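You operate a simulated robot arm through the tools that you are given. There is no shell and no other tool. Be economical: measure what you need, move in short steps, check, and stop when the job is done.

You run a simulated two-armed robot. Do the job below in one go: nothing can be reset, and whatever is moved stays where it is left.

TASK
Wind 15 m of red line on grey card 75 and lay it on the green work mat.
Fine: take the card off, then turn the dial back to 0.

The check looks at the end state, three seconds after you hand in, the way a careful person would. Anything else that was tipped, shoved, dropped, spilled or broken makes it a failure.

THE ROBOT
Two 7-joint arms with two-finger parallel grippers on one trunk, on a base that drives. Base frame: it is fixed to the floor where the robot stands at the start and does not move with it; the origin is under the middle of the robot, x ahead of it, y to its left, z up; the surface under the hand at the start is at about z = 0.9. Lengths are in m, angles in rad, forces in N, time in s.
The left shoulder is at the start at [0.05, 0.209, 1.196], the right one opposite. With the tool pointing down near the work surface each hand reaches from about 0.28 to 0.92 m from the robot's upright axis, wherever it stands, measured 20 degrees to its own side. Places, roughly: green work mat [0.5, 0.7, 0.9]; seat on the winder plate [0.5, 0, 0.9]; winder dial [0.5, -0.2, 0.9]; yellow slider [0.7, -0.1, 0.9]. Payload 4.4 kg a hand.
Tool frame (each hand has its own): the origin (TCP) lies between the finger pads and is the grasp point; the fingertips stand 0.023 m ahead of it; z points along the fingers, y is the line along which they close. The gripper opens to 0.094 m. The fingers are 0.038 m wide and 0.01 m thick; the gripper's body (0.054 by 0.096 m) begins 0.039 m behind the TCP.
Orientation is told as [roll, pitch, yaw] about the base's x, y, z axes, in that order, counted from this pose: with the fingers straight down and closing along the base's y, the tool's x points along the base's -x, its y along +y and its z along -z.

THE INTERFACE
- The arms move only by the tool move_arm. It takes "left_series", "right_series" or both (then of equal length, played together; a hand with none holds still); each is a list of rows, each a list of 6 numbers: the shift along the tool's x, y, z in m, then the turn, a rotation vector about the tool's x, y, z in degrees. In form: [[x, y, z, wx, wy, wz], ...]. A call has 1 to 20 rows; each row is the pose to reach, as a shift and turn from the pose commanded when the call began, along the tool's axes at that moment. "left_grip" and "right_grip" are, for a hand that has rows, the gripper command, from -1 (shut) to 1 (fully open), values between in proportion, set as the call begins (left out, the last holds). Each row takes 0.2 s and may step no farther than 0.05 m and 0.15 rad from the row before; otherwise, or with a gripper value out of range, the whole call is refused. Where a pose cannot be reached the arm comes as near as it can. A force on the tool above 40 N (or 10 N above the force at the start of the call, whichever is more), or a blocked arm, ends the call early, and 0.2 s more pass. The fingers move at their own pace (about 0.108 m/s each) and stop on an object; they squeeze with about 37 N. The grip force told is the motor's: it shows also when the fingers shut on nothing. Time passes only in rows, and 0.2 s behind the last, so rows that repeat a pose let the fingers close. The reply holds the time, the measured pose of the TCP, the force on the tool along the base axes, the opening and the grip force, in the units named above and with some noise, with the torque about the TCP (base axes, N m) and any sound that the robot's microphone picked up.
- Cameras (640 x 400 px; columns grow to the right, rows downward): "scene" is now at [0.161, 0.0036, 1.3925]; the picture's right is [0.05, -1.00, 0.00], its down [-0.44, -0.02, -0.90] and it looks along [0.90, 0.04, -0.44] (base axes); focal length 243 px, centre (320, 200). "left" rides on the left gripper at [0.087, -0.016, -0.075] in its tool frame; the picture's right is [0.18, 0.98, 0.00], its down [-0.58, 0.11, -0.81] and it looks along [-0.79, 0.15, 0.59] (tool axes); focal length 243 px, centre (320, 200). "right" rides on the right gripper at [0.086, 0.016, -0.075] in its tool frame; the picture's right is [-0.18, 0.98, 0.00], its down [-0.58, -0.11, -0.81] and it looks along [-0.79, -0.15, 0.59] (tool axes); focal length 243 px, centre (320, 200). There is no depth. A picture from a camera that has moved, and an enlarged one, comes with that camera's place and axes in the base frame and with its lens. The place of the scene camera against the robot may be out by one fixed shift of up to 0.012 m in any direction.
- grab_frame(camera): a new picture of that camera. No time passes.
- raise_lower(by): slides the trunk up (or, below 0, down) by that many m; the arms and the scene camera ride with it, the base frame stays. It gives what a move gives, with no picture.
- drive_base(legs): drives the robot by 1 to 6 legs, each [ahead, left, turn to the left] in m, m and rad, along the robot's own axes; the way and the turn of a leg run together, so that a leg with both is an arc; at most 1.5 m and 3.142 rad a leg. The arms and the cameras ride along, it lands a little off, and it stops where it bumps. It gives what a move gives.
- aim_head(pan, tilt): turns the head with the scene camera to pan (to the left, within 1.396 rad either way) and tilt (down, from -0.506 to 1.204), counted from straight ahead of the robot. It gives what a move gives.
- close_up(camera, box): a new picture of the part [left, top, right, bottom] of that camera's present view, enlarged. No time passes.
- sign_off(): hands the job in; it is judged then, once.

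Go step by step. Nothing tells you exact positions but the pictures and the camera data: compare them with the known pose of the tool, close in by small moves and look again before you grip or let go. The budget is 120 turns and 92 pictures, counting those below and the enlarged ones. Unless the task says otherwise, let go and move clear before handing in.

The tools are called after ">>>" by a JSON object that holds its "api" and its "payload". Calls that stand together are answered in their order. move_arm: Moves the arms, as the interface text tells. Its arguments: {"type":"object","properties":{"left_series":{"type":"array"},"left_grip":{"type":"number"},"right_series":{"type":"array"},"right_grip":{"type":"number"}},"required":[]} The other tools are called the same way: raise_lower (by) slides the trunk up or down; drive_base (legs) drives the base; aim_head (pan, tilt) turns the head that bears the scene camera; grab_frame (camera) takes a picture; close_up (camera, box) takes an enlarged picture of a part of a camera's view; sign_off () hands the job in.

At the start:

```text
t: 0.0
left_ee_pos: [0.6764, 0.2188, 1.2575]
left_tool_rot: [0.0, 0.001, 0.001]
left_force: [0.1, -0.5, -0.4]
left_torque: [0.01, 0.0, -0.02]
left_width: 0.094
left_grasp_force: 0.0
right_ee_pos: [0.5191, -0.3012, 1.2187]
right_tool_rot: [0.0, 0.0, 0.0]
right_force: [0.3, 0.1, 0.4]
right_torque: [0.0, -0.01, 0.02]
right_width: 0.0939
right_grasp_force: 0.1
trunk travel left (down, up): [-0.275, 0.288]
robot x, y, heading: [-0.0001, 0.0021, 0.002]
head pan, tilt: [0.045, 0.457]
```

scene: 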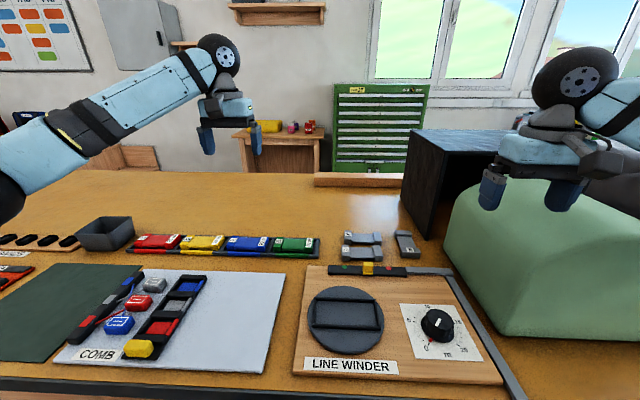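
right: 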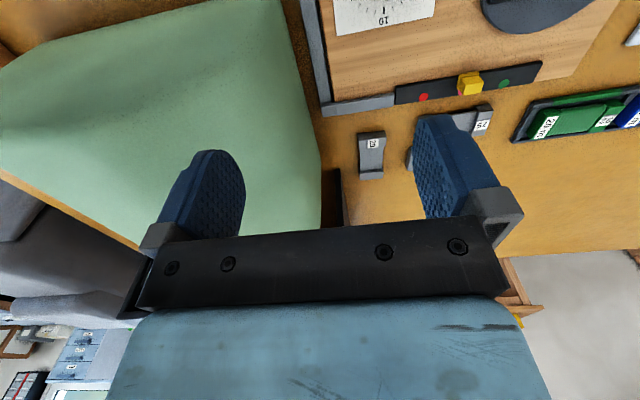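
left: 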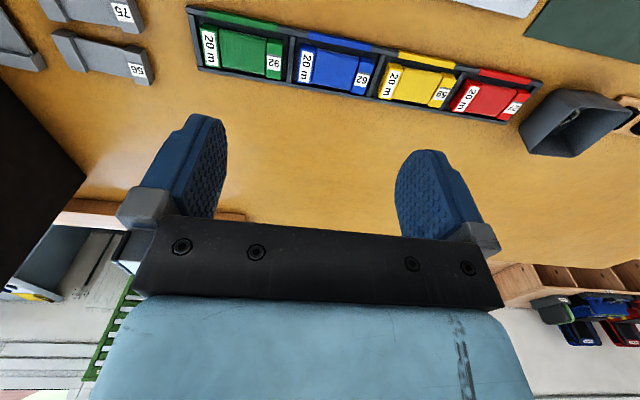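

I see the winder with a dial, a yellow slider, grey cards behind it, and coloured wound cards to the left. I'll enlarge the key areas before moving.

>>> {"api": "close_up", "payload": {"camera": "scene", "box": [290, 220, 510, 390]}}

>>> {"api": "close_up", "payload": {"camera": "scene", "box": [0, 200, 330, 390]}}

>>> {"api": "close_up", "payload": {"camera": "right", "box": [300, 0, 640, 200]}}

```text
2.35 times, centred on (400, 305) of scene
camera zoom: at [0.161, 0.0036, 1.3925], right [0.05, -1.0, 0.0], down [-0.44, -0.02, -0.9], along [0.9, 0.04, -0.44], focal length 572 px, centre (132, -47)
```

zoom: 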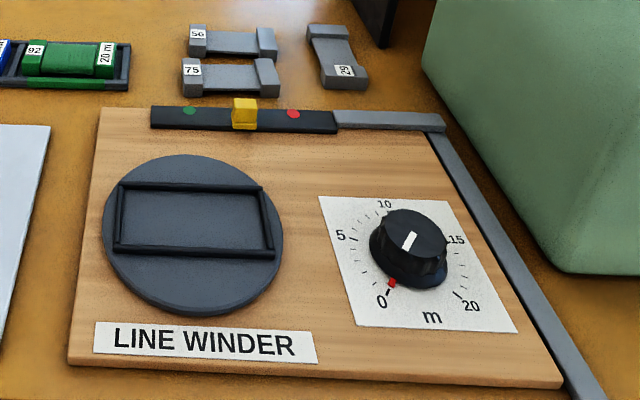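

```text
1.94 times, centred on (165, 295) of scene
camera zoom: at [0.161, 0.0036, 1.3925], right [0.05, -1.0, 0.0], down [-0.44, -0.02, -0.9], along [0.9, 0.04, -0.44], focal length 471 px, centre (621, 16)
```

zoom: 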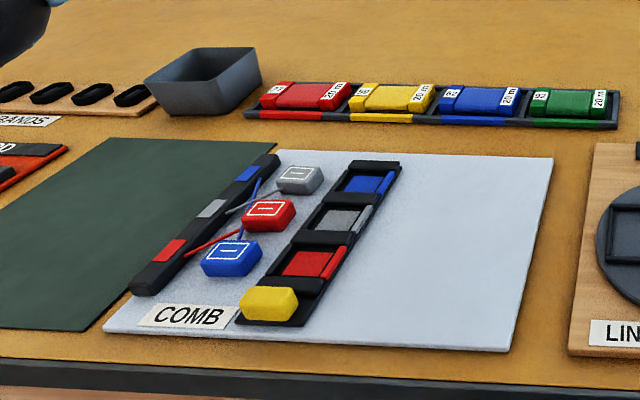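

```text
1.88 times, centred on (470, 100) of right
camera zoom: at [0.4315, -0.285, 1.2926], right [0.18, 0.98, 0.0], down [0.58, -0.11, 0.81], along [0.79, -0.15, -0.59], focal length 457 px, centre (38, 388)
```

zoom: 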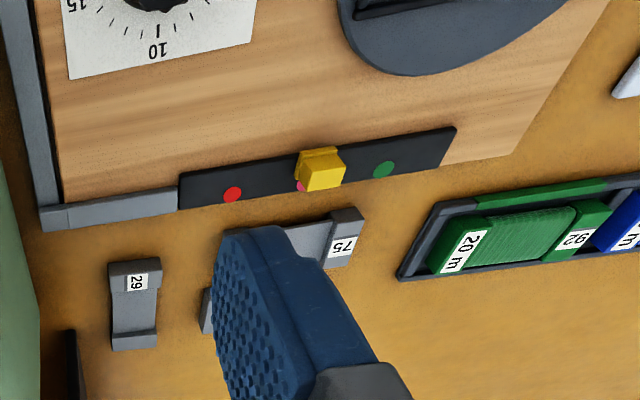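

I see three grey cards (50, 75, 29) behind the winder, and a slider between a green and a red dot. I'll zoom in more on dial, slider and cards.

>>> {"api": "close_up", "payload": {"camera": "scene", "box": [395, 295, 485, 365]}}

>>> {"api": "close_up", "payload": {"camera": "scene", "box": [320, 225, 430, 285]}}

>>> {"api": "close_up", "payload": {"camera": "right", "box": [390, 60, 550, 160]}}

```text
5.71 times, centred on (440, 330) of scene
camera zoom: at [0.161, 0.0036, 1.3925], right [0.05, -1.0, 0.0], down [-0.44, -0.02, -0.9], along [0.9, 0.04, -0.44], focal length 1388 px, centre (-366, -543)
```

zoom: 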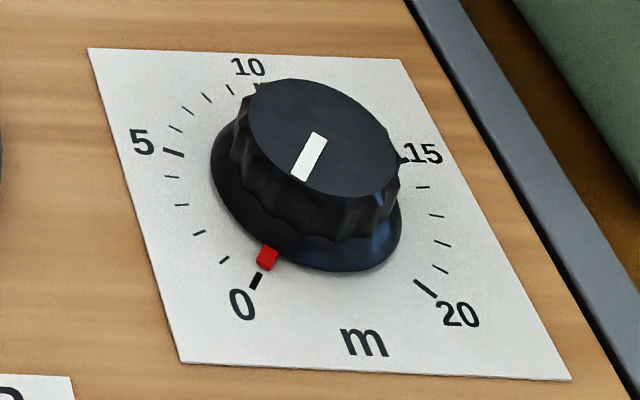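

```text
5.82 times, centred on (375, 255) of scene
camera zoom: at [0.161, 0.0036, 1.3925], right [0.05, -1.0, 0.0], down [-0.44, -0.02, -0.9], along [0.9, 0.04, -0.44], focal length 1414 px, centre (0, -120)
```

zoom: 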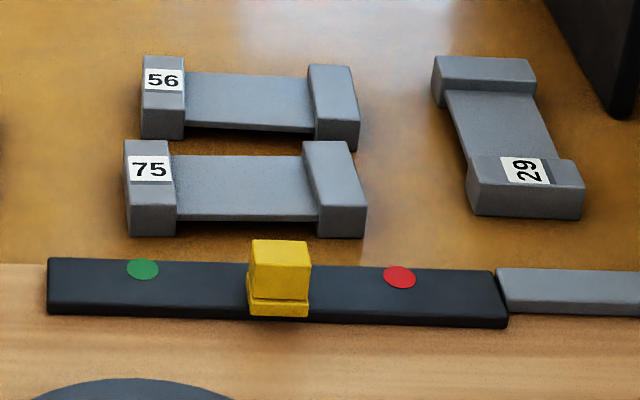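

```text
4.00 times, centred on (470, 110) of right
camera zoom: at [0.4315, -0.285, 1.2926], right [0.18, 0.98, 0.0], down [0.58, -0.11, 0.81], along [0.79, -0.15, -0.59], focal length 970 px, centre (-280, 560)
```

zoom: 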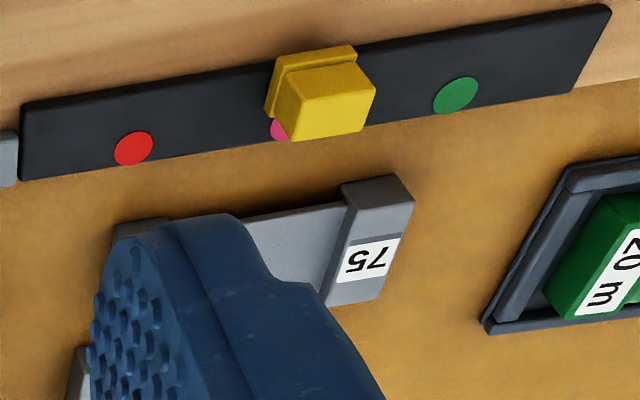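

The slider has green, pink and red stops and must go to red; it sits at about (0.69, -0.107). I'll bring the right hand above it and look.

>>> {"api": "move_arm", "payload": {"right_series": [[-0.02, 0.024, 0.021, 0, 0, 0], [-0.04, 0.048, 0.042, 0, 0, 0], [-0.06, 0.072, 0.063, 0, 0, 0], [-0.08, 0.097, 0.084, 0, 0, 0], [-0.1, 0.121, 0.1, 0, 0, 0], [-0.12, 0.145, 0.12, 0, 0, 0], [-0.14, 0.17, 0.14, 0, 0, 0], [-0.16, 0.194, 0.16, 0, 0, 0], [-0.171, 0.194, 0.169, 0, 0, 0]], "right_grip": 0}}

>>> {"api": "grab_frame", "payload": {"camera": "right"}}

>>> {"api": "grab_frame", "payload": {"camera": "scene"}}

```text
t: 2.0
left_ee_pos: [0.6622, 0.2202, 1.2668]
left_tool_rot: [-0.003, -0.016, 0.001]
left_force: [0.4, -0.3, 0.4]
left_torque: [0.01, -0.02, 0.0]
left_width: 0.0942
left_grasp_force: 0.0
right_ee_pos: [0.6776, -0.1063, 1.0652]
right_tool_rot: [-0.004, -0.021, -0.001]
right_force: [-0.2, -0.2, -0.6]
right_torque: [-0.01, -0.01, 0.0]
right_width: 0.047
right_grasp_force: 0.1
trunk travel left (down, up): [-0.275, 0.288]
robot x, y, heading: [-0.0031, 0.0019, -0.001]
head pan, tilt: [0.045, 0.457]
```

```text
82 pictures are left
camera right: at [0.5897, -0.0892, 1.1384], right [0.19, 0.98, 0.0], down [0.56, -0.11, 0.82], along [0.8, -0.15, -0.57], focal length 243 px, centre (320, 200)
```

right: 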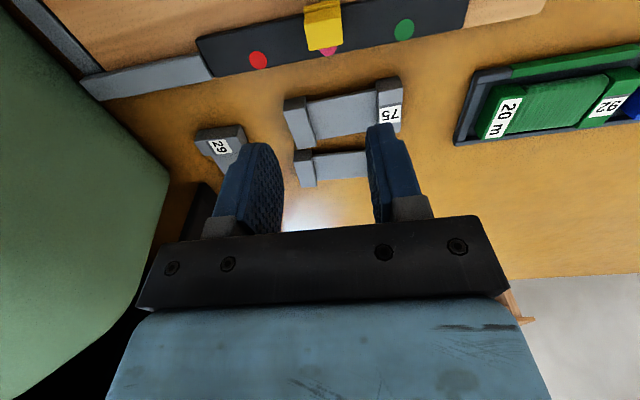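

```text
81 pictures are left
camera scene: at [0.1442, 0.0075, 1.3957], right [0.04, -1.0, 0.0], down [-0.43, -0.02, -0.9], along [0.9, 0.04, -0.43], focal length 243 px, centre (320, 200)
```

scene: 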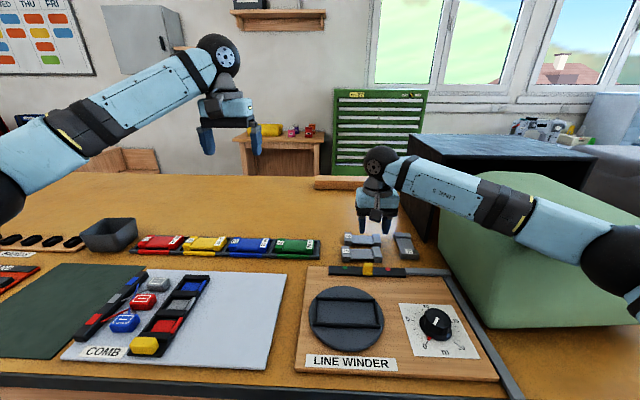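

The right hand is above and slightly behind the slider track. I'll take a scene close-up to cross-check heights against the known gripper pose.

>>> {"api": "close_up", "payload": {"camera": "scene", "box": [310, 180, 450, 290]}}

>>> {"api": "close_up", "payload": {"camera": "right", "box": [180, 0, 500, 200]}}

```text
3.64 times, centred on (380, 235) of scene
camera zoom: at [0.1442, 0.0075, 1.3957], right [0.04, -1.0, 0.0], down [-0.43, -0.02, -0.9], along [0.9, 0.04, -0.43], focal length 884 px, centre (102, 73)
```

zoom: 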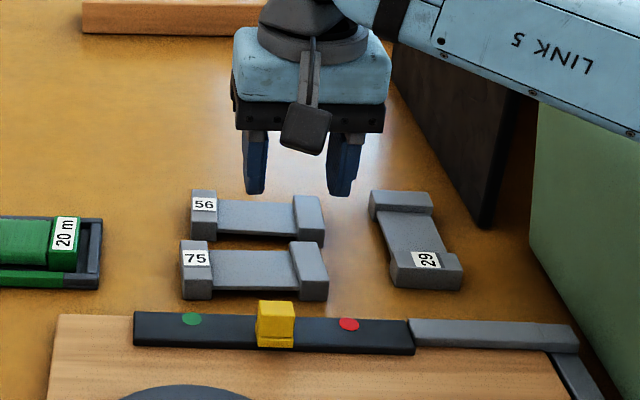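

```text
2.00 times, centred on (340, 100) of right
camera zoom: at [0.5897, -0.0892, 1.1384], right [0.19, 0.98, 0.0], down [0.56, -0.11, 0.82], along [0.8, -0.15, -0.57], focal length 485 px, centre (280, 400)
```

zoom: 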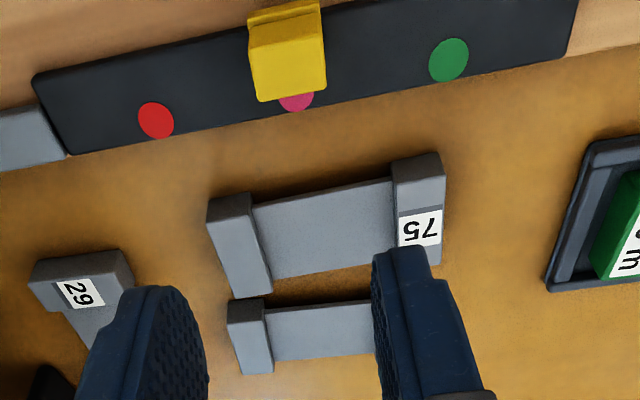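

By triangulation: dots at z≈0.92, red dot at (0.68, -0.160), knob centre at about (0.668, -0.099). I'll lower the right hand around the knob, stopping above it to check.

>>> {"api": "move_arm", "payload": {"right_series": [[0.005, 0.003, 0.03, 0, 0, 0], [0.008, 0.006, 0.06, 0, 0, 0], [0.0095, 0.007, 0.085, 0, 0, 0], [0.0095, 0.007, 0.085, 0, 0, 0]], "right_grip": 0.3}}

>>> {"api": "close_up", "payload": {"camera": "scene", "box": [310, 180, 450, 290]}}

>>> {"api": "grab_frame", "payload": {"camera": "right"}}

```text
t: 3.2
left_ee_pos: [0.6606, 0.2188, 1.2647]
left_tool_rot: [-0.004, -0.015, -0.004]
left_force: [0.4, -1.2, -0.3]
left_torque: [0.04, -0.02, 0.03]
left_width: 0.094
left_grasp_force: 0.0
right_ee_pos: [0.6791, -0.1007, 1.0039]
right_tool_rot: [0.004, -0.058, -0.007]
right_force: [0.0, -0.9, 0.1]
right_torque: [0.04, -0.02, 0.01]
right_width: 0.0609
right_grasp_force: 0.1
trunk travel left (down, up): [-0.275, 0.288]
robot x, y, heading: [0.0004, -0.0038, -0.0]
head pan, tilt: [0.045, 0.457]
stopped in row 4 (right hand): the arm was blocked; the commanded pose is now the measured one
```

```text
3.64 times, centred on (380, 235) of scene
camera zoom: at [0.1426, 0.0075, 1.3937], right [0.04, -1.0, 0.01], down [-0.43, -0.02, -0.9], along [0.9, 0.04, -0.43], focal length 884 px, centre (102, 73)
```

zoom: 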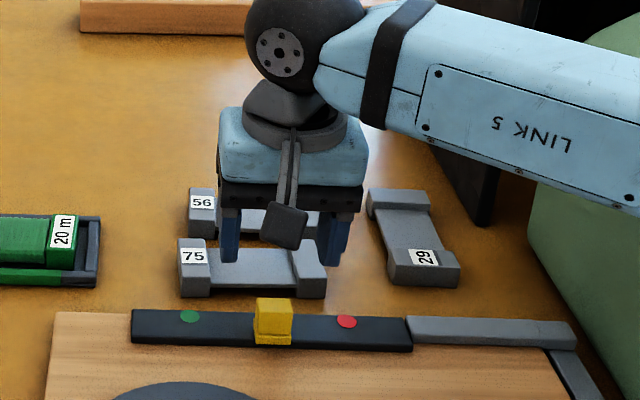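

```text
77 pictures are left
camera right: at [0.5877, -0.0842, 1.0728], right [0.19, 0.98, 0.01], down [0.53, -0.12, 0.84], along [0.83, -0.15, -0.54], focal length 243 px, centre (320, 200)
```

right: 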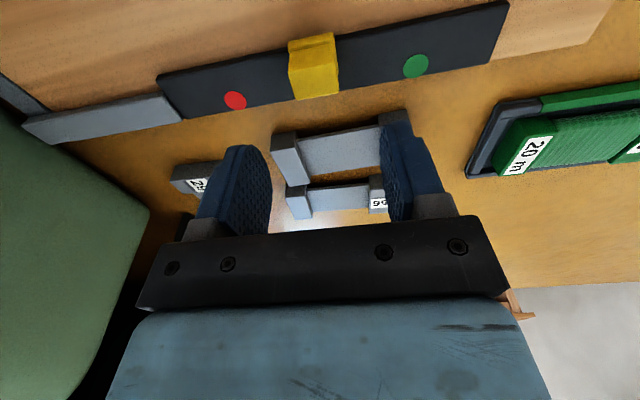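

The right arm was blocked, perhaps by the green block under the forearm. I'll look at the whole scene.

>>> {"api": "grab_frame", "payload": {"camera": "scene"}}

>>> {"api": "aim_head", "payload": {"pan": -0.6, "tilt": 0.6}}

>>> {"api": "grab_frame", "payload": {"camera": "scene"}}

```text
76 pictures are left
camera scene: at [0.1426, 0.0075, 1.3937], right [0.04, -1.0, 0.01], down [-0.43, -0.02, -0.9], along [0.9, 0.04, -0.43], focal length 243 px, centre (320, 200)
```

scene: 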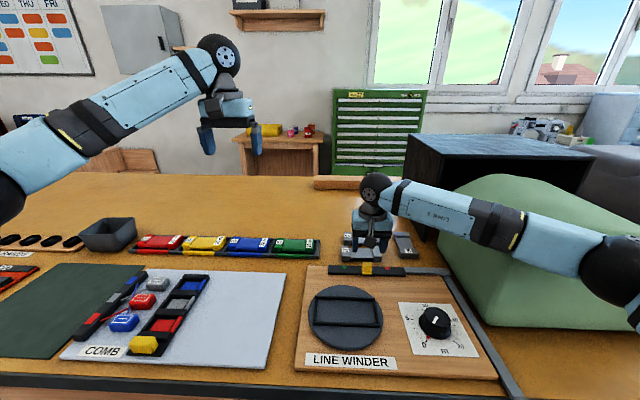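

```text
t: 4.2
left_ee_pos: [0.66, 0.2245, 1.2666]
left_tool_rot: [-0.005, -0.018, -0.001]
left_force: [-0.6, 0.0, 0.3]
left_torque: [-0.02, -0.02, 0.0]
left_width: 0.0941
left_grasp_force: 0.0
right_ee_pos: [0.6762, -0.0968, 0.999]
right_tool_rot: [-0.003, -0.053, -0.001]
right_force: [0.0, 0.5, 0.1]
right_torque: [0.03, 0.0, 0.02]
right_width: 0.0609
right_grasp_force: 0.1
trunk travel left (down, up): [-0.275, 0.288]
robot x, y, heading: [-0.0007, -0.0019, 0.003]
head pan, tilt: [-0.6, 0.6]
```

```text
75 pictures are left
camera scene: at [0.1238, -0.044, 1.3822], right [-0.56, -0.83, 0.0], down [-0.45, 0.31, -0.83], along [0.69, -0.47, -0.55], focal length 243 px, centre (320, 200)
```

scene: 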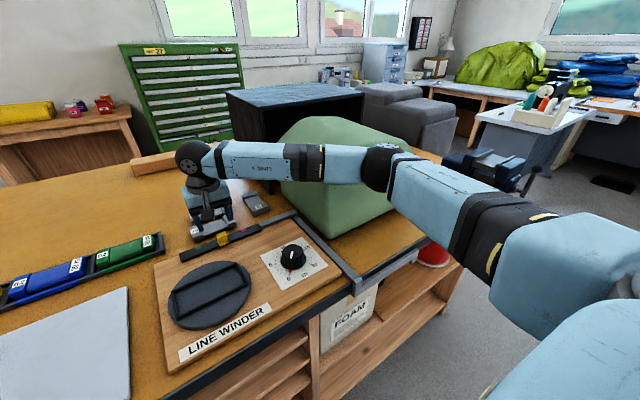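

The right forearm rests against the green foam block, so I'll retract the right arm up and to the right, and use the left arm, whose side is clear.

>>> {"api": "move_arm", "payload": {"right_series": [[0, 0, -0.045, 0, 0, 0], [0, 0, -0.09, 0, 0, 0], [0, 0, -0.135, 0, 0, 0], [0, 0, -0.18, 0, 0, 0], [0, 0, -0.225, 0, 0, 0], [0, 0, -0.27, 0, 0, 0], [0, -0.01, -0.315, 0, 0, 0], [0.02, -0.05, -0.33, 0, 0, 0], [0.045, -0.09, -0.33, 0, 0, 0], [0.07, -0.13, -0.33, 0, 0, 0], [0.095, -0.17, -0.33, 0, 0, 0], [0.12, -0.21, -0.33, 0, 0, 0], [0.145, -0.25, -0.33, 0, 0, 0], [0.17, -0.29, -0.33, 0, 0, 0], [0.195, -0.33, -0.33, 0, 0, 0], [0.22, -0.37, -0.33, 0, 0, 0]]}}

>>> {"api": "aim_head", "payload": {"pan": -0.1, "tilt": 0.6}}

>>> {"api": "grab_frame", "payload": {"camera": "scene"}}

```text
t: 7.6
left_ee_pos: [0.6752, 0.2168, 1.2593]
left_tool_rot: [0.002, -0.003, 0.001]
left_force: [-0.7, -0.4, 0.1]
left_torque: [0.0, -0.02, 0.03]
left_width: 0.0941
left_grasp_force: 0.1
right_ee_pos: [0.4574, -0.4737, 1.3038]
right_tool_rot: [0.006, -0.028, 0.0]
right_force: [-0.2, -0.3, 0.0]
right_torque: [0.02, 0.0, 0.02]
right_width: 0.0612
right_grasp_force: 0.0
trunk travel left (down, up): [-0.275, 0.288]
robot x, y, heading: [0.0004, 0.0, -0.001]
head pan, tilt: [-0.6, 0.6]
```

```text
t: 8.6
left_ee_pos: [0.6766, 0.2185, 1.2568]
left_tool_rot: [0.0, 0.0, 0.003]
left_force: [-0.3, 0.0, -0.1]
left_torque: [-0.03, -0.02, -0.04]
left_width: 0.0938
left_grasp_force: 0.0
right_ee_pos: [0.4598, -0.4738, 1.3034]
right_tool_rot: [0.003, -0.027, 0.0]
right_force: [-0.2, -0.6, -0.4]
right_torque: [0.01, -0.03, -0.07]
right_width: 0.0608
right_grasp_force: 0.1
trunk travel left (down, up): [-0.275, 0.288]
robot x, y, heading: [0.001, 0.0007, -0.002]
head pan, tilt: [-0.099, 0.6]
```

```text
74 pictures are left
camera scene: at [0.1571, -0.0095, 1.3796], right [-0.1, -0.99, 0.0], down [-0.56, 0.06, -0.83], along [0.82, -0.08, -0.56], focal length 243 px, centre (320, 200)
```

scene: 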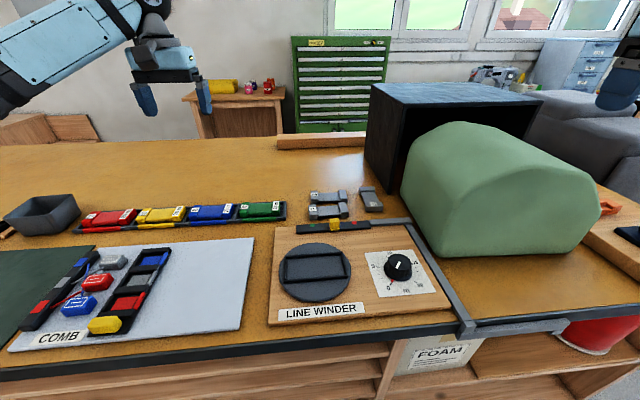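

Everything settled level again and the foam looks in place. Now the left hand goes above the slider.

>>> {"api": "move_arm", "payload": {"left_series": [[0, -0.04, 0.02, 0, 0, 0], [0, -0.08, 0.04, 0, 0, 0], [0, -0.12, 0.06, 0, 0, 0], [0, -0.16, 0.08, 0, 0, 0], [0, -0.2, 0.1, 0, 0, 0], [0.002, -0.24, 0.12, 0, 0, 0], [0.004, -0.28, 0.14, 0, 0, 0], [0.007, -0.318, 0.16, 0, 0, 0], [0.009, -0.318, 0.2, 0, 0, 0], [0.009, -0.318, 0.235, 0, 0, 0], [0.009, -0.318, 0.235, 0, 0, 0]], "left_grip": 0.2}}

>>> {"api": "grab_frame", "payload": {"camera": "scene"}}

>>> {"api": "grab_frame", "payload": {"camera": "left"}}

```text
t: 11.0
left_ee_pos: [0.6663, -0.0985, 1.022]
left_tool_rot: [0.0, 0.001, 0.0]
left_force: [0.6, 0.0, -0.4]
left_torque: [-0.02, 0.0, 0.0]
left_width: 0.0565
left_grasp_force: 0.0
right_ee_pos: [0.4592, -0.4736, 1.304]
right_tool_rot: [0.004, -0.026, 0.0]
right_force: [0.2, -0.4, -0.4]
right_torque: [0.01, 0.0, -0.01]
right_width: 0.0609
right_grasp_force: 0.0
trunk travel left (down, up): [-0.275, 0.288]
robot x, y, heading: [-0.0014, -0.0016, 0.0]
head pan, tilt: [-0.099, 0.6]
```

```text
73 pictures are left
camera scene: at [0.157, -0.0091, 1.3796], right [-0.1, -1.0, 0.0], down [-0.56, 0.06, -0.83], along [0.82, -0.08, -0.56], focal length 243 px, centre (320, 200)
```

scene: 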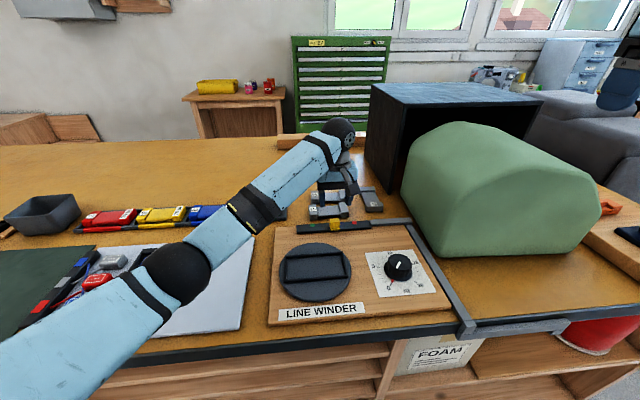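

```text
72 pictures are left
camera left: at [0.5803, -0.1135, 1.0969], right [-0.18, 0.98, 0.0], down [0.58, 0.11, 0.81], along [0.79, 0.15, -0.59], focal length 243 px, centre (320, 200)
```

left: 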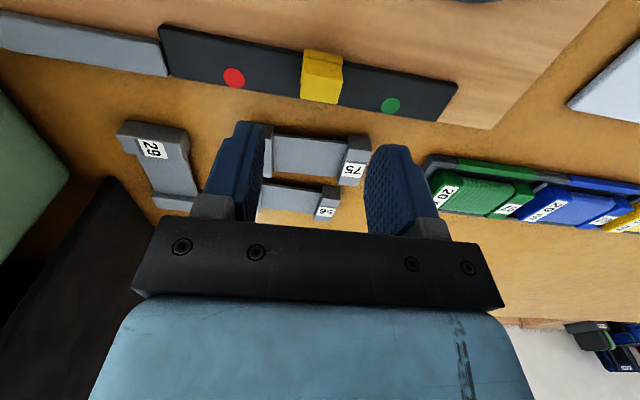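

The hand is level over the knob (knob about x 0.66, y -0.098). Lowering around it.

>>> {"api": "move_arm", "payload": {"left_series": [[0.002, 0.001, 0.03, 0, 0, 0], [0.004, 0.001, 0.055, 0, 0, 0], [0.004, 0.001, 0.07, 0, 0, 0], [0.004, 0.001, 0.07, 0, 0, 0]]}}

>>> {"api": "close_up", "payload": {"camera": "scene", "box": [270, 150, 400, 250]}}

>>> {"api": "close_up", "payload": {"camera": "left", "box": [160, 20, 480, 220]}}

```text
t: 12.0
left_ee_pos: [0.6635, -0.0979, 0.9515]
left_tool_rot: [-0.001, 0.001, 0.0]
left_force: [0.1, 0.4, -0.2]
left_torque: [0.03, 0.01, -0.01]
left_width: 0.0561
left_grasp_force: 0.1
right_ee_pos: [0.4597, -0.4732, 1.304]
right_tool_rot: [0.004, -0.024, 0.0]
right_force: [0.6, 0.5, -0.7]
right_torque: [0.0, 0.0, 0.04]
right_width: 0.0609
right_grasp_force: 0.0
trunk travel left (down, up): [-0.275, 0.288]
robot x, y, heading: [0.0019, -0.0032, 0.0]
head pan, tilt: [-0.099, 0.6]
```

```text
4.00 times, centred on (335, 200) of scene
camera zoom: at [0.1572, -0.0092, 1.3796], right [-0.1, -1.0, 0.0], down [-0.56, 0.06, -0.83], along [0.82, -0.08, -0.56], focal length 972 px, centre (260, 200)
```

zoom: 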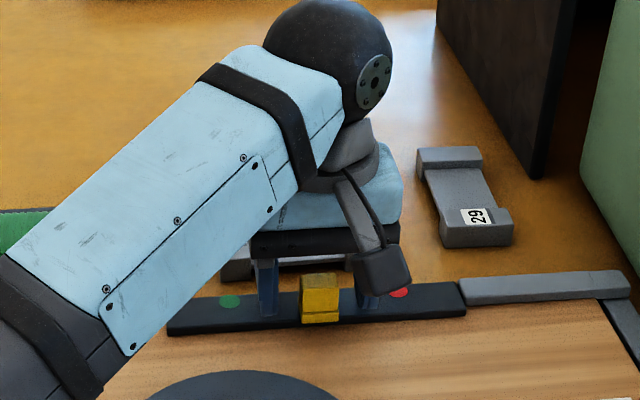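

```text
2.00 times, centred on (320, 120) of left
camera zoom: at [0.5773, -0.1131, 1.0262], right [-0.18, 0.98, 0.0], down [0.58, 0.11, 0.81], along [0.79, 0.15, -0.59], focal length 485 px, centre (320, 360)
```

zoom: 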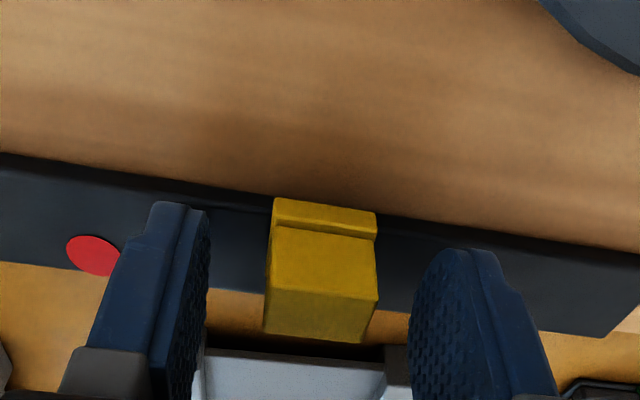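

The knob is centred between the fingers. Gripping gently, then sliding right 0.06 m.

>>> {"api": "move_arm", "payload": {"left_series": [[0, 0, 0, 0, 0, 0], [0, 0, 0, 0, 0, 0], [0, -0.015, 0, 0, 0, 0], [0, -0.03, 0, 0, 0, 0], [0, -0.045, 0, 0, 0, 0], [0, -0.06, 0, 0, 0, 0], [0, -0.06, 0, 0, 0, 0]], "left_grip": -1}}

>>> {"api": "close_up", "payload": {"camera": "left", "box": [160, 20, 480, 220]}}

```text
t: 13.6
left_ee_pos: [0.6642, -0.1588, 0.9499]
left_tool_rot: [-0.001, 0.002, 0.002]
left_force: [-8.8, 0.3, -11.9]
left_torque: [0.02, 0.22, -0.17]
left_width: 0.0261
left_grasp_force: 44.6
right_ee_pos: [0.4586, -0.4736, 1.3037]
right_tool_rot: [0.004, -0.027, 0.001]
right_force: [0.0, 0.6, 0.2]
right_torque: [-0.01, 0.02, -0.02]
right_width: 0.0614
right_grasp_force: 0.0
trunk travel left (down, up): [-0.275, 0.288]
robot x, y, heading: [0.0007, 0.0003, 0.001]
head pan, tilt: [-0.099, 0.6]
```

```text
2.00 times, centred on (320, 120) of left
camera zoom: at [0.5776, -0.1738, 1.0264], right [-0.18, 0.98, 0.0], down [0.58, 0.11, 0.8], along [0.79, 0.15, -0.59], focal length 485 px, centre (320, 360)
```

zoom: 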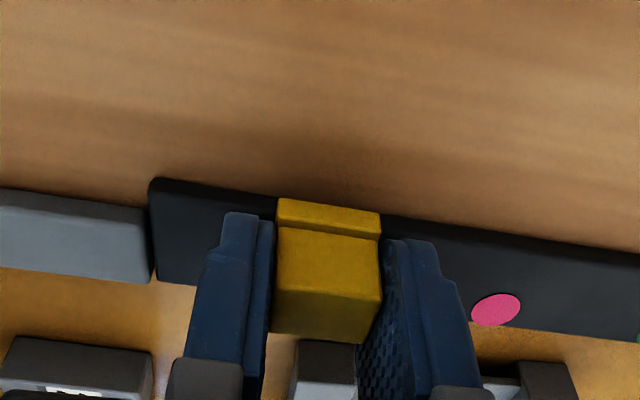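

The slider now sits on red. I'll release, rise, and turn the left hand above card 75 with fingers closing along x.

>>> {"api": "move_arm", "payload": {"left_series": [[0, 0, 0, 0, 0, 0], [0, 0, 0, 0, 0, 0], [0, 0, -0.04, 0, 0, 0], [0, 0, -0.08, 0, 0, 0], [0, 0, -0.12, 0, 0, 0], [0, 0, -0.15, 0, 0, 0]], "left_grip": 0.2}}

>>> {"api": "move_arm", "payload": {"left_series": [[-0.008, 0.006, 0, 0, 0, 8.2], [-0.016, 0.012, 0, 0, 0, 16.4], [-0.024, 0.018, 0, 0, 0, 24.6], [-0.032, 0.024, 0, 0, 0, 32.8], [-0.04, 0.03, 0, 0, 0, 41], [-0.048, 0.036, 0, 0, 0, 49.2], [-0.056, 0.042, 0, 0, 0, 57.4], [-0.064, 0.048, 0, 0, 0, 65.6], [-0.072, 0.054, 0, 0, 0, 73.8], [-0.08, 0.06, 0, 0, 0, 82], [-0.087, 0.064, 0, 0, 0, 90], [-0.087, 0.064, 0, 0, 0, 90]], "left_grip": 0.7}}

>>> {"api": "grab_frame", "payload": {"camera": "left"}}

>>> {"api": "grab_frame", "payload": {"camera": "scene"}}

```text
t: 15.0
left_ee_pos: [0.6648, -0.1589, 1.1025]
left_tool_rot: [-0.001, 0.001, -0.001]
left_force: [0.1, -1.1, -0.3]
left_torque: [0.03, 0.02, 0.01]
left_width: 0.0563
left_grasp_force: 0.1
right_ee_pos: [0.4599, -0.4732, 1.3027]
right_tool_rot: [0.005, -0.026, -0.001]
right_force: [-0.2, 0.2, 0.2]
right_torque: [0.01, -0.01, 0.0]
right_width: 0.0609
right_grasp_force: 0.0
trunk travel left (down, up): [-0.275, 0.288]
robot x, y, heading: [0.0018, -0.0005, 0.002]
head pan, tilt: [-0.099, 0.6]
```

```text
t: 17.6
left_ee_pos: [0.7509, -0.0954, 1.1034]
left_tool_rot: [0.0, -0.001, -1.57]
left_force: [0.3, -0.3, 0.1]
left_torque: [-0.01, 0.0, -0.01]
left_width: 0.0799
left_grasp_force: 0.1
right_ee_pos: [0.4593, -0.4738, 1.3041]
right_tool_rot: [0.005, -0.027, 0.0]
right_force: [-0.4, -0.2, -0.3]
right_torque: [0.01, -0.03, -0.02]
right_width: 0.061
right_grasp_force: 0.0
trunk travel left (down, up): [-0.275, 0.288]
robot x, y, heading: [0.0007, -0.001, 0.002]
head pan, tilt: [-0.099, 0.6]
```

```text
68 pictures are left
camera left: at [0.735, -0.0076, 1.1774], right [0.98, 0.18, 0.0], down [0.11, -0.58, 0.81], along [0.15, -0.79, -0.59], focal length 243 px, centre (320, 200)
```

left: 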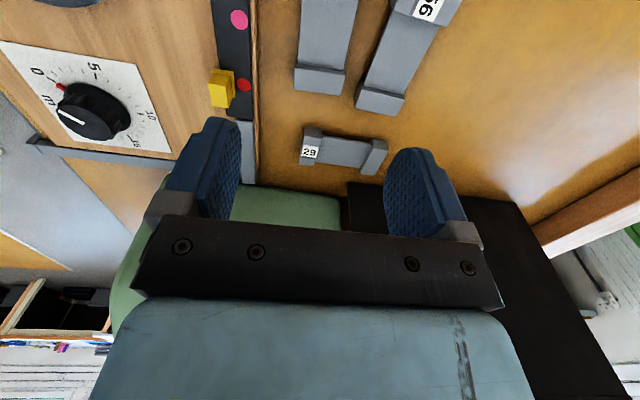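

```text
67 pictures are left
camera scene: at [0.1572, -0.0092, 1.3796], right [-0.1, -1.0, 0.0], down [-0.56, 0.06, -0.83], along [0.82, -0.08, -0.56], focal length 243 px, centre (320, 200)
```

scene: 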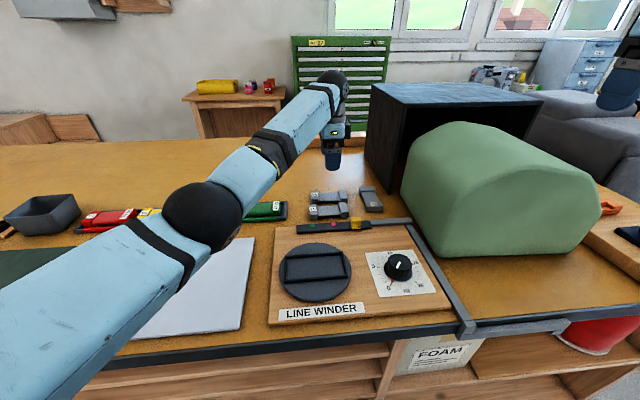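

Card 75 looks centred near (0.76, -0.093), about 0.115 by 0.052 m, with only a narrow gap to card 56. I'll shift the hand left for a better downward look.

>>> {"api": "move_arm", "payload": {"left_series": [[0.04, 0, 0, 0, 0, 0], [0.08, 0, 0, 0, 0, 0], [0.1, 0, 0.02, 0, 0, 0], [0.1, 0, 0.02, 0, 0, 0]]}}

>>> {"api": "close_up", "payload": {"camera": "left", "box": [180, 0, 500, 200]}}

>>> {"api": "close_up", "payload": {"camera": "scene", "box": [290, 170, 400, 240]}}

```text
t: 18.6
left_ee_pos: [0.7498, 0.0032, 1.0815]
left_tool_rot: [-0.001, 0.0, -1.571]
left_force: [0.2, -0.2, -0.2]
left_torque: [-0.04, 0.02, 0.02]
left_width: 0.0799
left_grasp_force: 0.1
right_ee_pos: [0.4578, -0.4736, 1.3034]
right_tool_rot: [0.003, -0.025, 0.0]
right_force: [-0.4, -0.3, -0.5]
right_torque: [-0.02, 0.0, 0.0]
right_width: 0.061
right_grasp_force: 0.1
trunk travel left (down, up): [-0.275, 0.288]
robot x, y, heading: [0.0015, -0.0023, 0.0]
head pan, tilt: [-0.099, 0.6]
```

```text
2.00 times, centred on (340, 100) of left
camera zoom: at [0.7334, 0.0916, 1.1561], right [0.98, 0.18, 0.0], down [0.11, -0.58, 0.81], along [0.15, -0.79, -0.59], focal length 485 px, centre (280, 400)
```

zoom: 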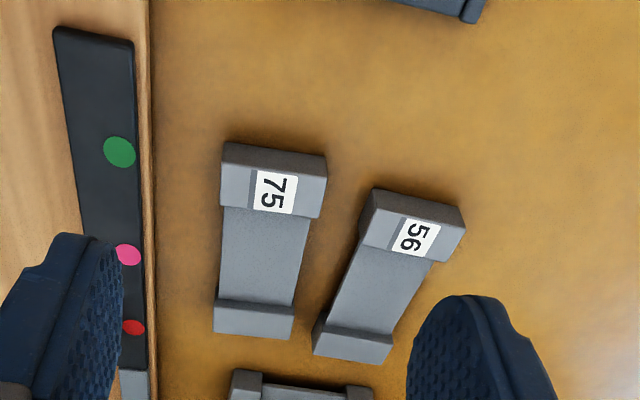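

```text
5.71 times, centred on (345, 205) of scene
camera zoom: at [0.1568, -0.0096, 1.3796], right [-0.1, -1.0, 0.0], down [-0.56, 0.06, -0.83], along [0.82, -0.08, -0.56], focal length 1388 px, centre (177, 171)
```

zoom: 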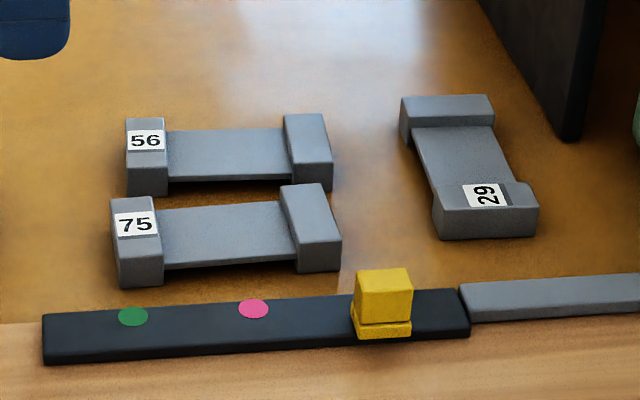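

Card 75's web is narrower than its flanges, leaving about 3 cm to card 56 there; card centre is (0.757, -0.089), turned about 3°. I'll go over it with a 0.064 opening, stopping a little above.

>>> {"api": "move_arm", "payload": {"left_series": [[-0.04, 0.003, 0, 0, 0, -1.5], [-0.08, 0.006, 0, 0, 0, -3], [-0.092, 0.007, 0.03, 0, 0, -3], [-0.092, 0.007, 0.07, 0, 0, -3], [-0.092, 0.007, 0.105, 0, 0, -3], [-0.092, 0.007, 0.105, 0, 0, -3]], "left_grip": 0.36}}

>>> {"api": "close_up", "payload": {"camera": "scene", "box": [290, 150, 400, 240]}}

>>> {"api": "grab_frame", "payload": {"camera": "left"}}

```text
t: 20.0
left_ee_pos: [0.758, -0.088, 0.9777]
left_tool_rot: [0.001, -0.001, -1.517]
left_force: [0.1, -0.2, 0.8]
left_torque: [-0.01, -0.01, 0.02]
left_width: 0.0639
left_grasp_force: 0.1
right_ee_pos: [0.4594, -0.4727, 1.3045]
right_tool_rot: [0.005, -0.026, 0.001]
right_force: [0.3, 0.0, 0.0]
right_torque: [-0.02, 0.02, 0.04]
right_width: 0.0613
right_grasp_force: 0.1
trunk travel left (down, up): [-0.275, 0.288]
robot x, y, heading: [-0.0019, 0.0003, -0.001]
head pan, tilt: [-0.099, 0.6]
```

```text
4.44 times, centred on (345, 195) of scene
camera zoom: at [0.157, -0.0092, 1.3796], right [-0.1, -1.0, 0.0], down [-0.56, 0.06, -0.83], along [0.82, -0.08, -0.56], focal length 1080 px, centre (209, 222)
```

zoom: 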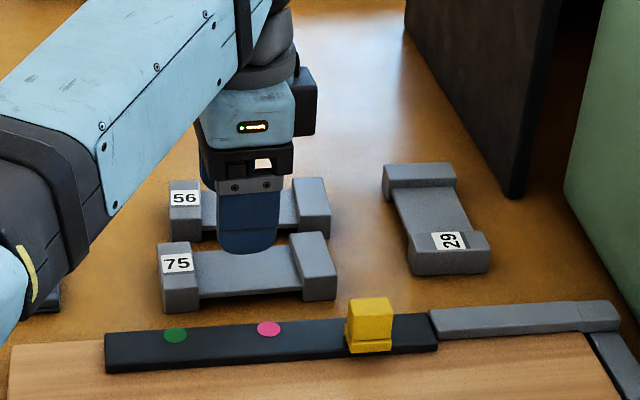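

```text
63 pictures are left
camera left: at [0.7375, -0.0005, 1.0528], right [0.97, 0.24, 0.0], down [0.14, -0.57, 0.81], along [0.19, -0.78, -0.59], focal length 243 px, centre (320, 200)
```

left: 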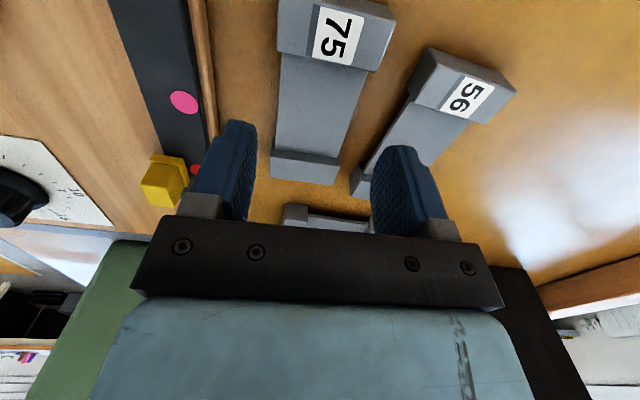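

Alignment in y looks right. Lower so the tips are just beside the web, then check the gaps.

>>> {"api": "move_arm", "payload": {"left_series": [[0, -0.0005, 0.015, 0, 0, 0], [0, -0.0005, 0.028, 0, 0, 0], [0, -0.0005, 0.028, 0, 0, 0]]}}

>>> {"api": "close_up", "payload": {"camera": "left", "box": [160, 40, 480, 240]}}

>>> {"api": "close_up", "payload": {"camera": "scene", "box": [300, 160, 380, 230]}}

```text
t: 20.8
left_ee_pos: [0.758, -0.0865, 0.9508]
left_tool_rot: [0.0, 0.001, -1.517]
left_force: [0.1, -0.4, -0.6]
left_torque: [0.02, -0.02, 0.0]
left_width: 0.0638
left_grasp_force: 0.0
right_ee_pos: [0.4592, -0.4718, 1.3032]
right_tool_rot: [0.004, -0.026, 0.001]
right_force: [-0.4, -0.2, -0.6]
right_torque: [-0.03, 0.04, -0.01]
right_width: 0.0613
right_grasp_force: 0.1
trunk travel left (down, up): [-0.275, 0.288]
robot x, y, heading: [-0.0016, -0.0026, -0.003]
head pan, tilt: [-0.099, 0.6]
```

```text
2.00 times, centred on (320, 140) of left
camera zoom: at [0.7371, 0.0003, 1.0245], right [0.97, 0.24, 0.0], down [0.14, -0.57, 0.81], along [0.19, -0.78, -0.59], focal length 485 px, centre (320, 320)
```

zoom: 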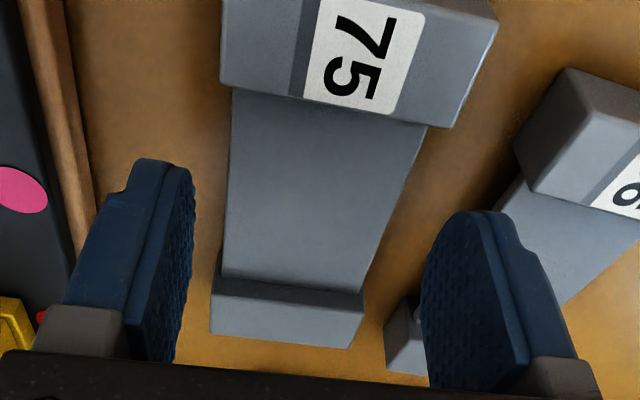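

```text
5.71 times, centred on (340, 195) of scene
camera zoom: at [0.1572, -0.0092, 1.3796], right [-0.1, -1.0, 0.0], down [-0.56, 0.06, -0.83], along [0.82, -0.08, -0.56], focal length 1388 px, centre (206, 229)
```

zoom: 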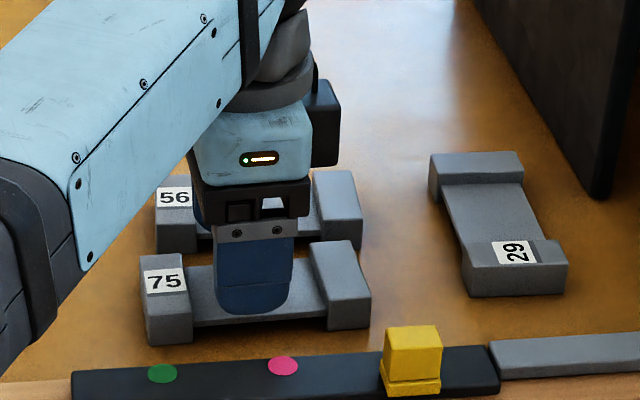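

The fingers clear both cards. Going down 17 mm, closing, and lifting slightly.

>>> {"api": "move_arm", "payload": {"left_series": [[0, -0.001, 0.01, 0, 0, 0], [0, -0.001, 0.018, 0, 0, 0], [0, -0.001, 0.018, 0, 0, 0]]}}

>>> {"api": "move_arm", "payload": {"left_series": [[0, 0, 0, 0, 0, 0], [0, 0, 0, 0, 0, 0], [0, 0, 0, 0, 0, 0]], "left_grip": -1}}

>>> {"api": "move_arm", "payload": {"left_series": [[0, 0, -0.03, 0, 0, 0], [0, 0, -0.07, 0, 0, 0], [0, 0, -0.11, 0, 0, 0], [0, 0, -0.11, 0, 0, 0]]}}

>>> {"api": "grab_frame", "payload": {"camera": "left"}}

>>> {"api": "close_up", "payload": {"camera": "scene", "box": [260, 120, 460, 320]}}

```text
t: 21.6
left_ee_pos: [0.755, -0.0868, 0.9316]
left_tool_rot: [-0.001, 0.001, -1.516]
left_force: [-0.2, -0.5, -0.6]
left_torque: [0.0, -0.03, -0.01]
left_width: 0.0638
left_grasp_force: 0.0
right_ee_pos: [0.4597, -0.4719, 1.3041]
right_tool_rot: [0.004, -0.026, 0.001]
right_force: [-0.3, 0.4, 0.0]
right_torque: [0.0, -0.01, 0.01]
right_width: 0.0609
right_grasp_force: 0.0
trunk travel left (down, up): [-0.275, 0.288]
robot x, y, heading: [-0.0015, 0.0017, -0.002]
head pan, tilt: [-0.099, 0.6]
```

```text
t: 22.4
left_ee_pos: [0.7556, -0.0862, 0.9301]
left_tool_rot: [0.001, 0.001, -1.516]
left_force: [0.1, -0.8, 0.0]
left_torque: [0.01, 0.02, -0.02]
left_width: 0.0482
left_grasp_force: 37.5
right_ee_pos: [0.4575, -0.4733, 1.3036]
right_tool_rot: [0.004, -0.026, 0.0]
right_force: [-0.3, 0.6, 0.0]
right_torque: [-0.02, 0.04, 0.0]
right_width: 0.0611
right_grasp_force: 0.0
trunk travel left (down, up): [-0.275, 0.288]
robot x, y, heading: [-0.0033, -0.0003, -0.002]
head pan, tilt: [-0.099, 0.6]
```

```text
t: 23.4
left_ee_pos: [0.7571, -0.0857, 1.0415]
left_tool_rot: [0.0, 0.001, -1.517]
left_force: [-0.2, 0.5, -1.8]
left_torque: [0.01, -0.01, -0.02]
left_width: 0.0477
left_grasp_force: 36.9
right_ee_pos: [0.4593, -0.472, 1.3032]
right_tool_rot: [0.004, -0.028, -0.002]
right_force: [-0.8, -0.6, -0.5]
right_torque: [0.0, 0.05, -0.03]
right_width: 0.0609
right_grasp_force: 0.0
trunk travel left (down, up): [-0.275, 0.288]
robot x, y, heading: [-0.0004, 0.0011, -0.005]
head pan, tilt: [-0.099, 0.6]
```

```text
60 pictures are left
camera left: at [0.7371, 0.002, 1.1164], right [0.97, 0.24, 0.0], down [0.14, -0.57, 0.81], along [0.19, -0.78, -0.59], focal length 243 px, centre (320, 200)
```

left: 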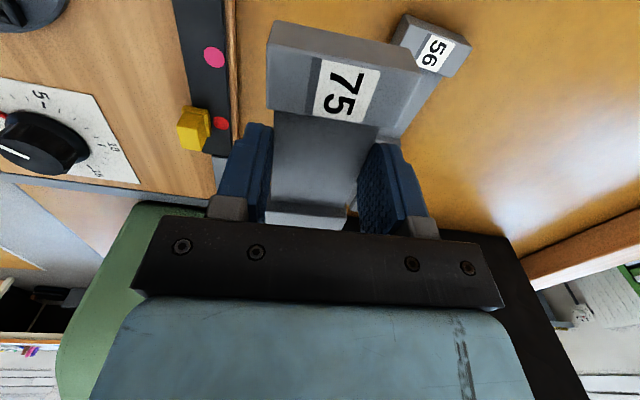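

```text
2.00 times, centred on (360, 220) of scene
camera zoom: at [0.1579, -0.0092, 1.3794], right [-0.1, -1.0, 0.0], down [-0.56, 0.06, -0.82], along [0.82, -0.08, -0.57], focal length 486 px, centre (240, 160)
```

zoom: 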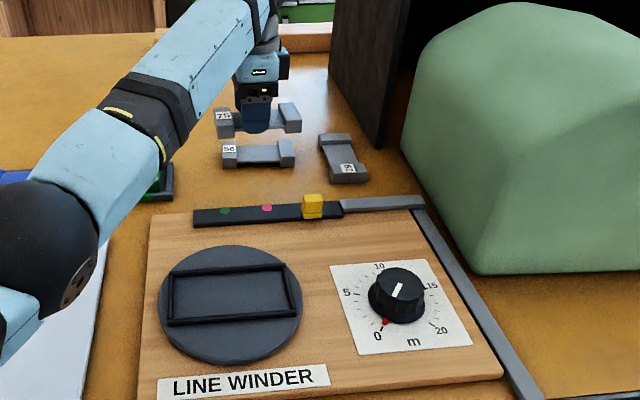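

Card 75 is held firmly and the other cards are untouched. I'll move beside the seat with the camera viewing it to measure the frame accurately.

>>> {"api": "move_arm", "payload": {"left_series": [[0.0, 0, -0.045, 0, 0, 0], [0.03, -0.018, -0.07, 0, 0, 1], [0.065, -0.036, -0.09, 0, 0, 2], [0.1, -0.054, -0.09, 0, 0, 3], [0.13, -0.072, -0.09, 0, 0, 3], [0.161, -0.0885, -0.09, 0, 0, 3], [0.161, -0.0885, -0.09, 0, 0, 3]]}}

>>> {"api": "grab_frame", "payload": {"camera": "left"}}

```text
t: 25.0
left_ee_pos: [0.6602, 0.069, 1.1307]
left_tool_rot: [-0.002, 0.001, -1.569]
left_force: [0.0, -0.3, 0.2]
left_torque: [0.0, 0.01, -0.01]
left_width: 0.048
left_grasp_force: 36.8
right_ee_pos: [0.4588, -0.4743, 1.3038]
right_tool_rot: [0.005, -0.025, 0.001]
right_force: [0.3, -0.4, -0.3]
right_torque: [-0.02, -0.01, -0.03]
right_width: 0.0611
right_grasp_force: 0.1
trunk travel left (down, up): [-0.275, 0.288]
robot x, y, heading: [-0.003, 0.0017, -0.0]
head pan, tilt: [-0.099, 0.6]
```

```text
58 pictures are left
camera left: at [0.6442, 0.1571, 1.206], right [0.98, 0.18, 0.0], down [0.11, -0.58, 0.81], along [0.15, -0.79, -0.59], focal length 243 px, centre (320, 200)
```

left: 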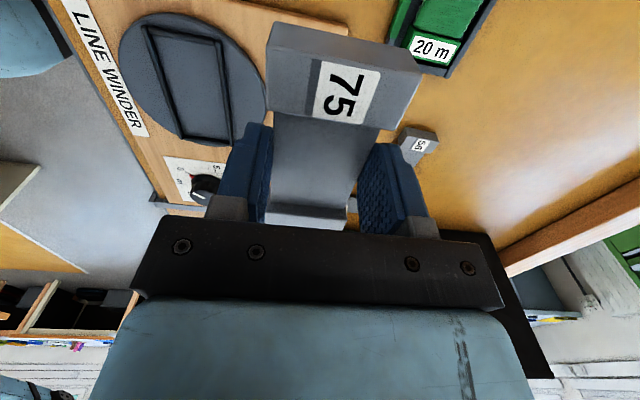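

>>> {"api": "close_up", "payload": {"camera": "left", "box": [110, 0, 290, 160]}}

>>> {"api": "close_up", "payload": {"camera": "scene", "box": [270, 230, 370, 310]}}

```text
2.50 times, centred on (200, 80) of left
camera zoom: at [0.6442, 0.1571, 1.206], right [0.98, 0.18, 0.0], down [0.11, -0.58, 0.81], along [0.15, -0.79, -0.59], focal length 606 px, centre (620, 500)
```

zoom: 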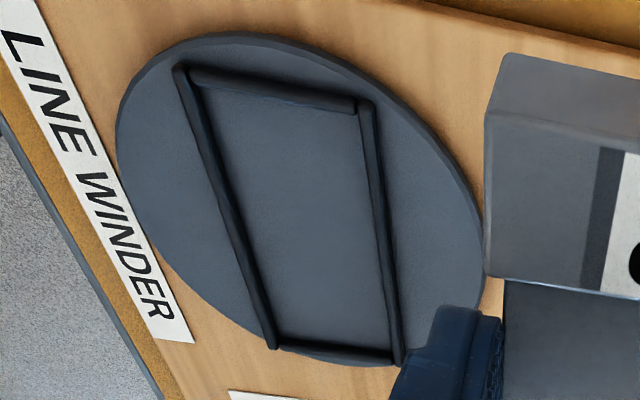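

```text
5.00 times, centred on (320, 270) of scene
camera zoom: at [0.1577, -0.0102, 1.3795], right [-0.1, -1.0, 0.0], down [-0.56, 0.06, -0.82], along [0.82, -0.08, -0.57], focal length 1215 px, centre (320, -150)
```

zoom: 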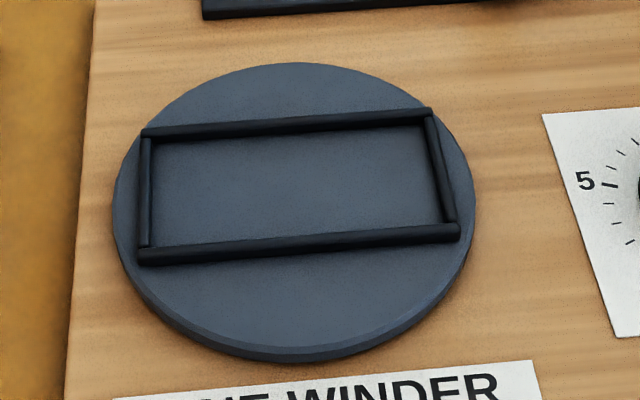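

Frame centre measured at about (0.528, -0.031), aligned with the axes, inner size ≈0.060 × 0.125. Moving the card over it, stopping above.

>>> {"api": "move_arm", "payload": {"left_series": [[-0.025, -0.033, 0, 0, 0, 0], [-0.05, -0.066, 0, 0, 0, 0], [-0.075, -0.099, 0, 0, 0, 0], [-0.1, -0.132, 0, 0, 0, 0], [-0.1, -0.132, 0.04, 0, 0, 0], [-0.1, -0.132, 0.08, 0, 0, 0], [-0.1, -0.132, 0.12, 0, 0, 0], [-0.1, -0.132, 0.135, 0, 0, 0], [-0.1, -0.132, 0.135, 0, 0, 0]]}}

>>> {"api": "grab_frame", "payload": {"camera": "scene"}}

>>> {"api": "close_up", "payload": {"camera": "left", "box": [160, 20, 480, 220]}}

```text
t: 27.0
left_ee_pos: [0.5243, -0.031, 0.9972]
left_tool_rot: [0.0, 0.002, -1.57]
left_force: [-0.7, -0.2, -0.7]
left_torque: [0.01, 0.0, -0.01]
left_width: 0.0479
left_grasp_force: 37.2
right_ee_pos: [0.459, -0.4731, 1.3037]
right_tool_rot: [0.003, -0.026, 0.001]
right_force: [1.1, -0.2, 0.0]
right_torque: [0.0, 0.01, 0.03]
right_width: 0.0612
right_grasp_force: 0.1
trunk travel left (down, up): [-0.275, 0.288]
robot x, y, heading: [-0.0011, -0.0018, -0.001]
head pan, tilt: [-0.099, 0.6]
```

```text
55 pictures are left
camera scene: at [0.1573, -0.0094, 1.3795], right [-0.1, -1.0, 0.0], down [-0.56, 0.06, -0.83], along [0.82, -0.08, -0.56], focal length 243 px, centre (320, 200)
```

scene: 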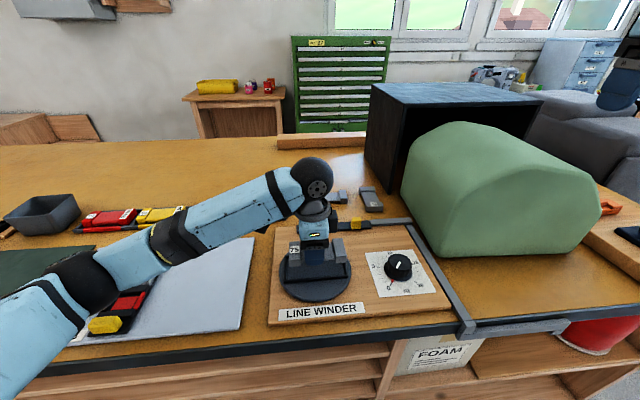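

```text
2.00 times, centred on (320, 120) of left
camera zoom: at [0.5086, 0.057, 1.0722], right [0.98, 0.19, 0.0], down [0.11, -0.58, 0.81], along [0.15, -0.79, -0.59], focal length 485 px, centre (320, 360)
```

zoom: 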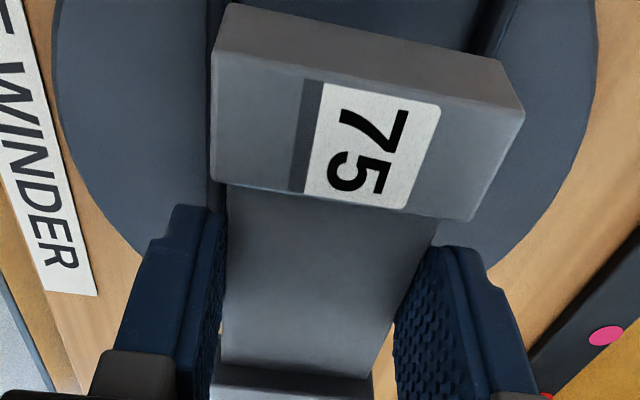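

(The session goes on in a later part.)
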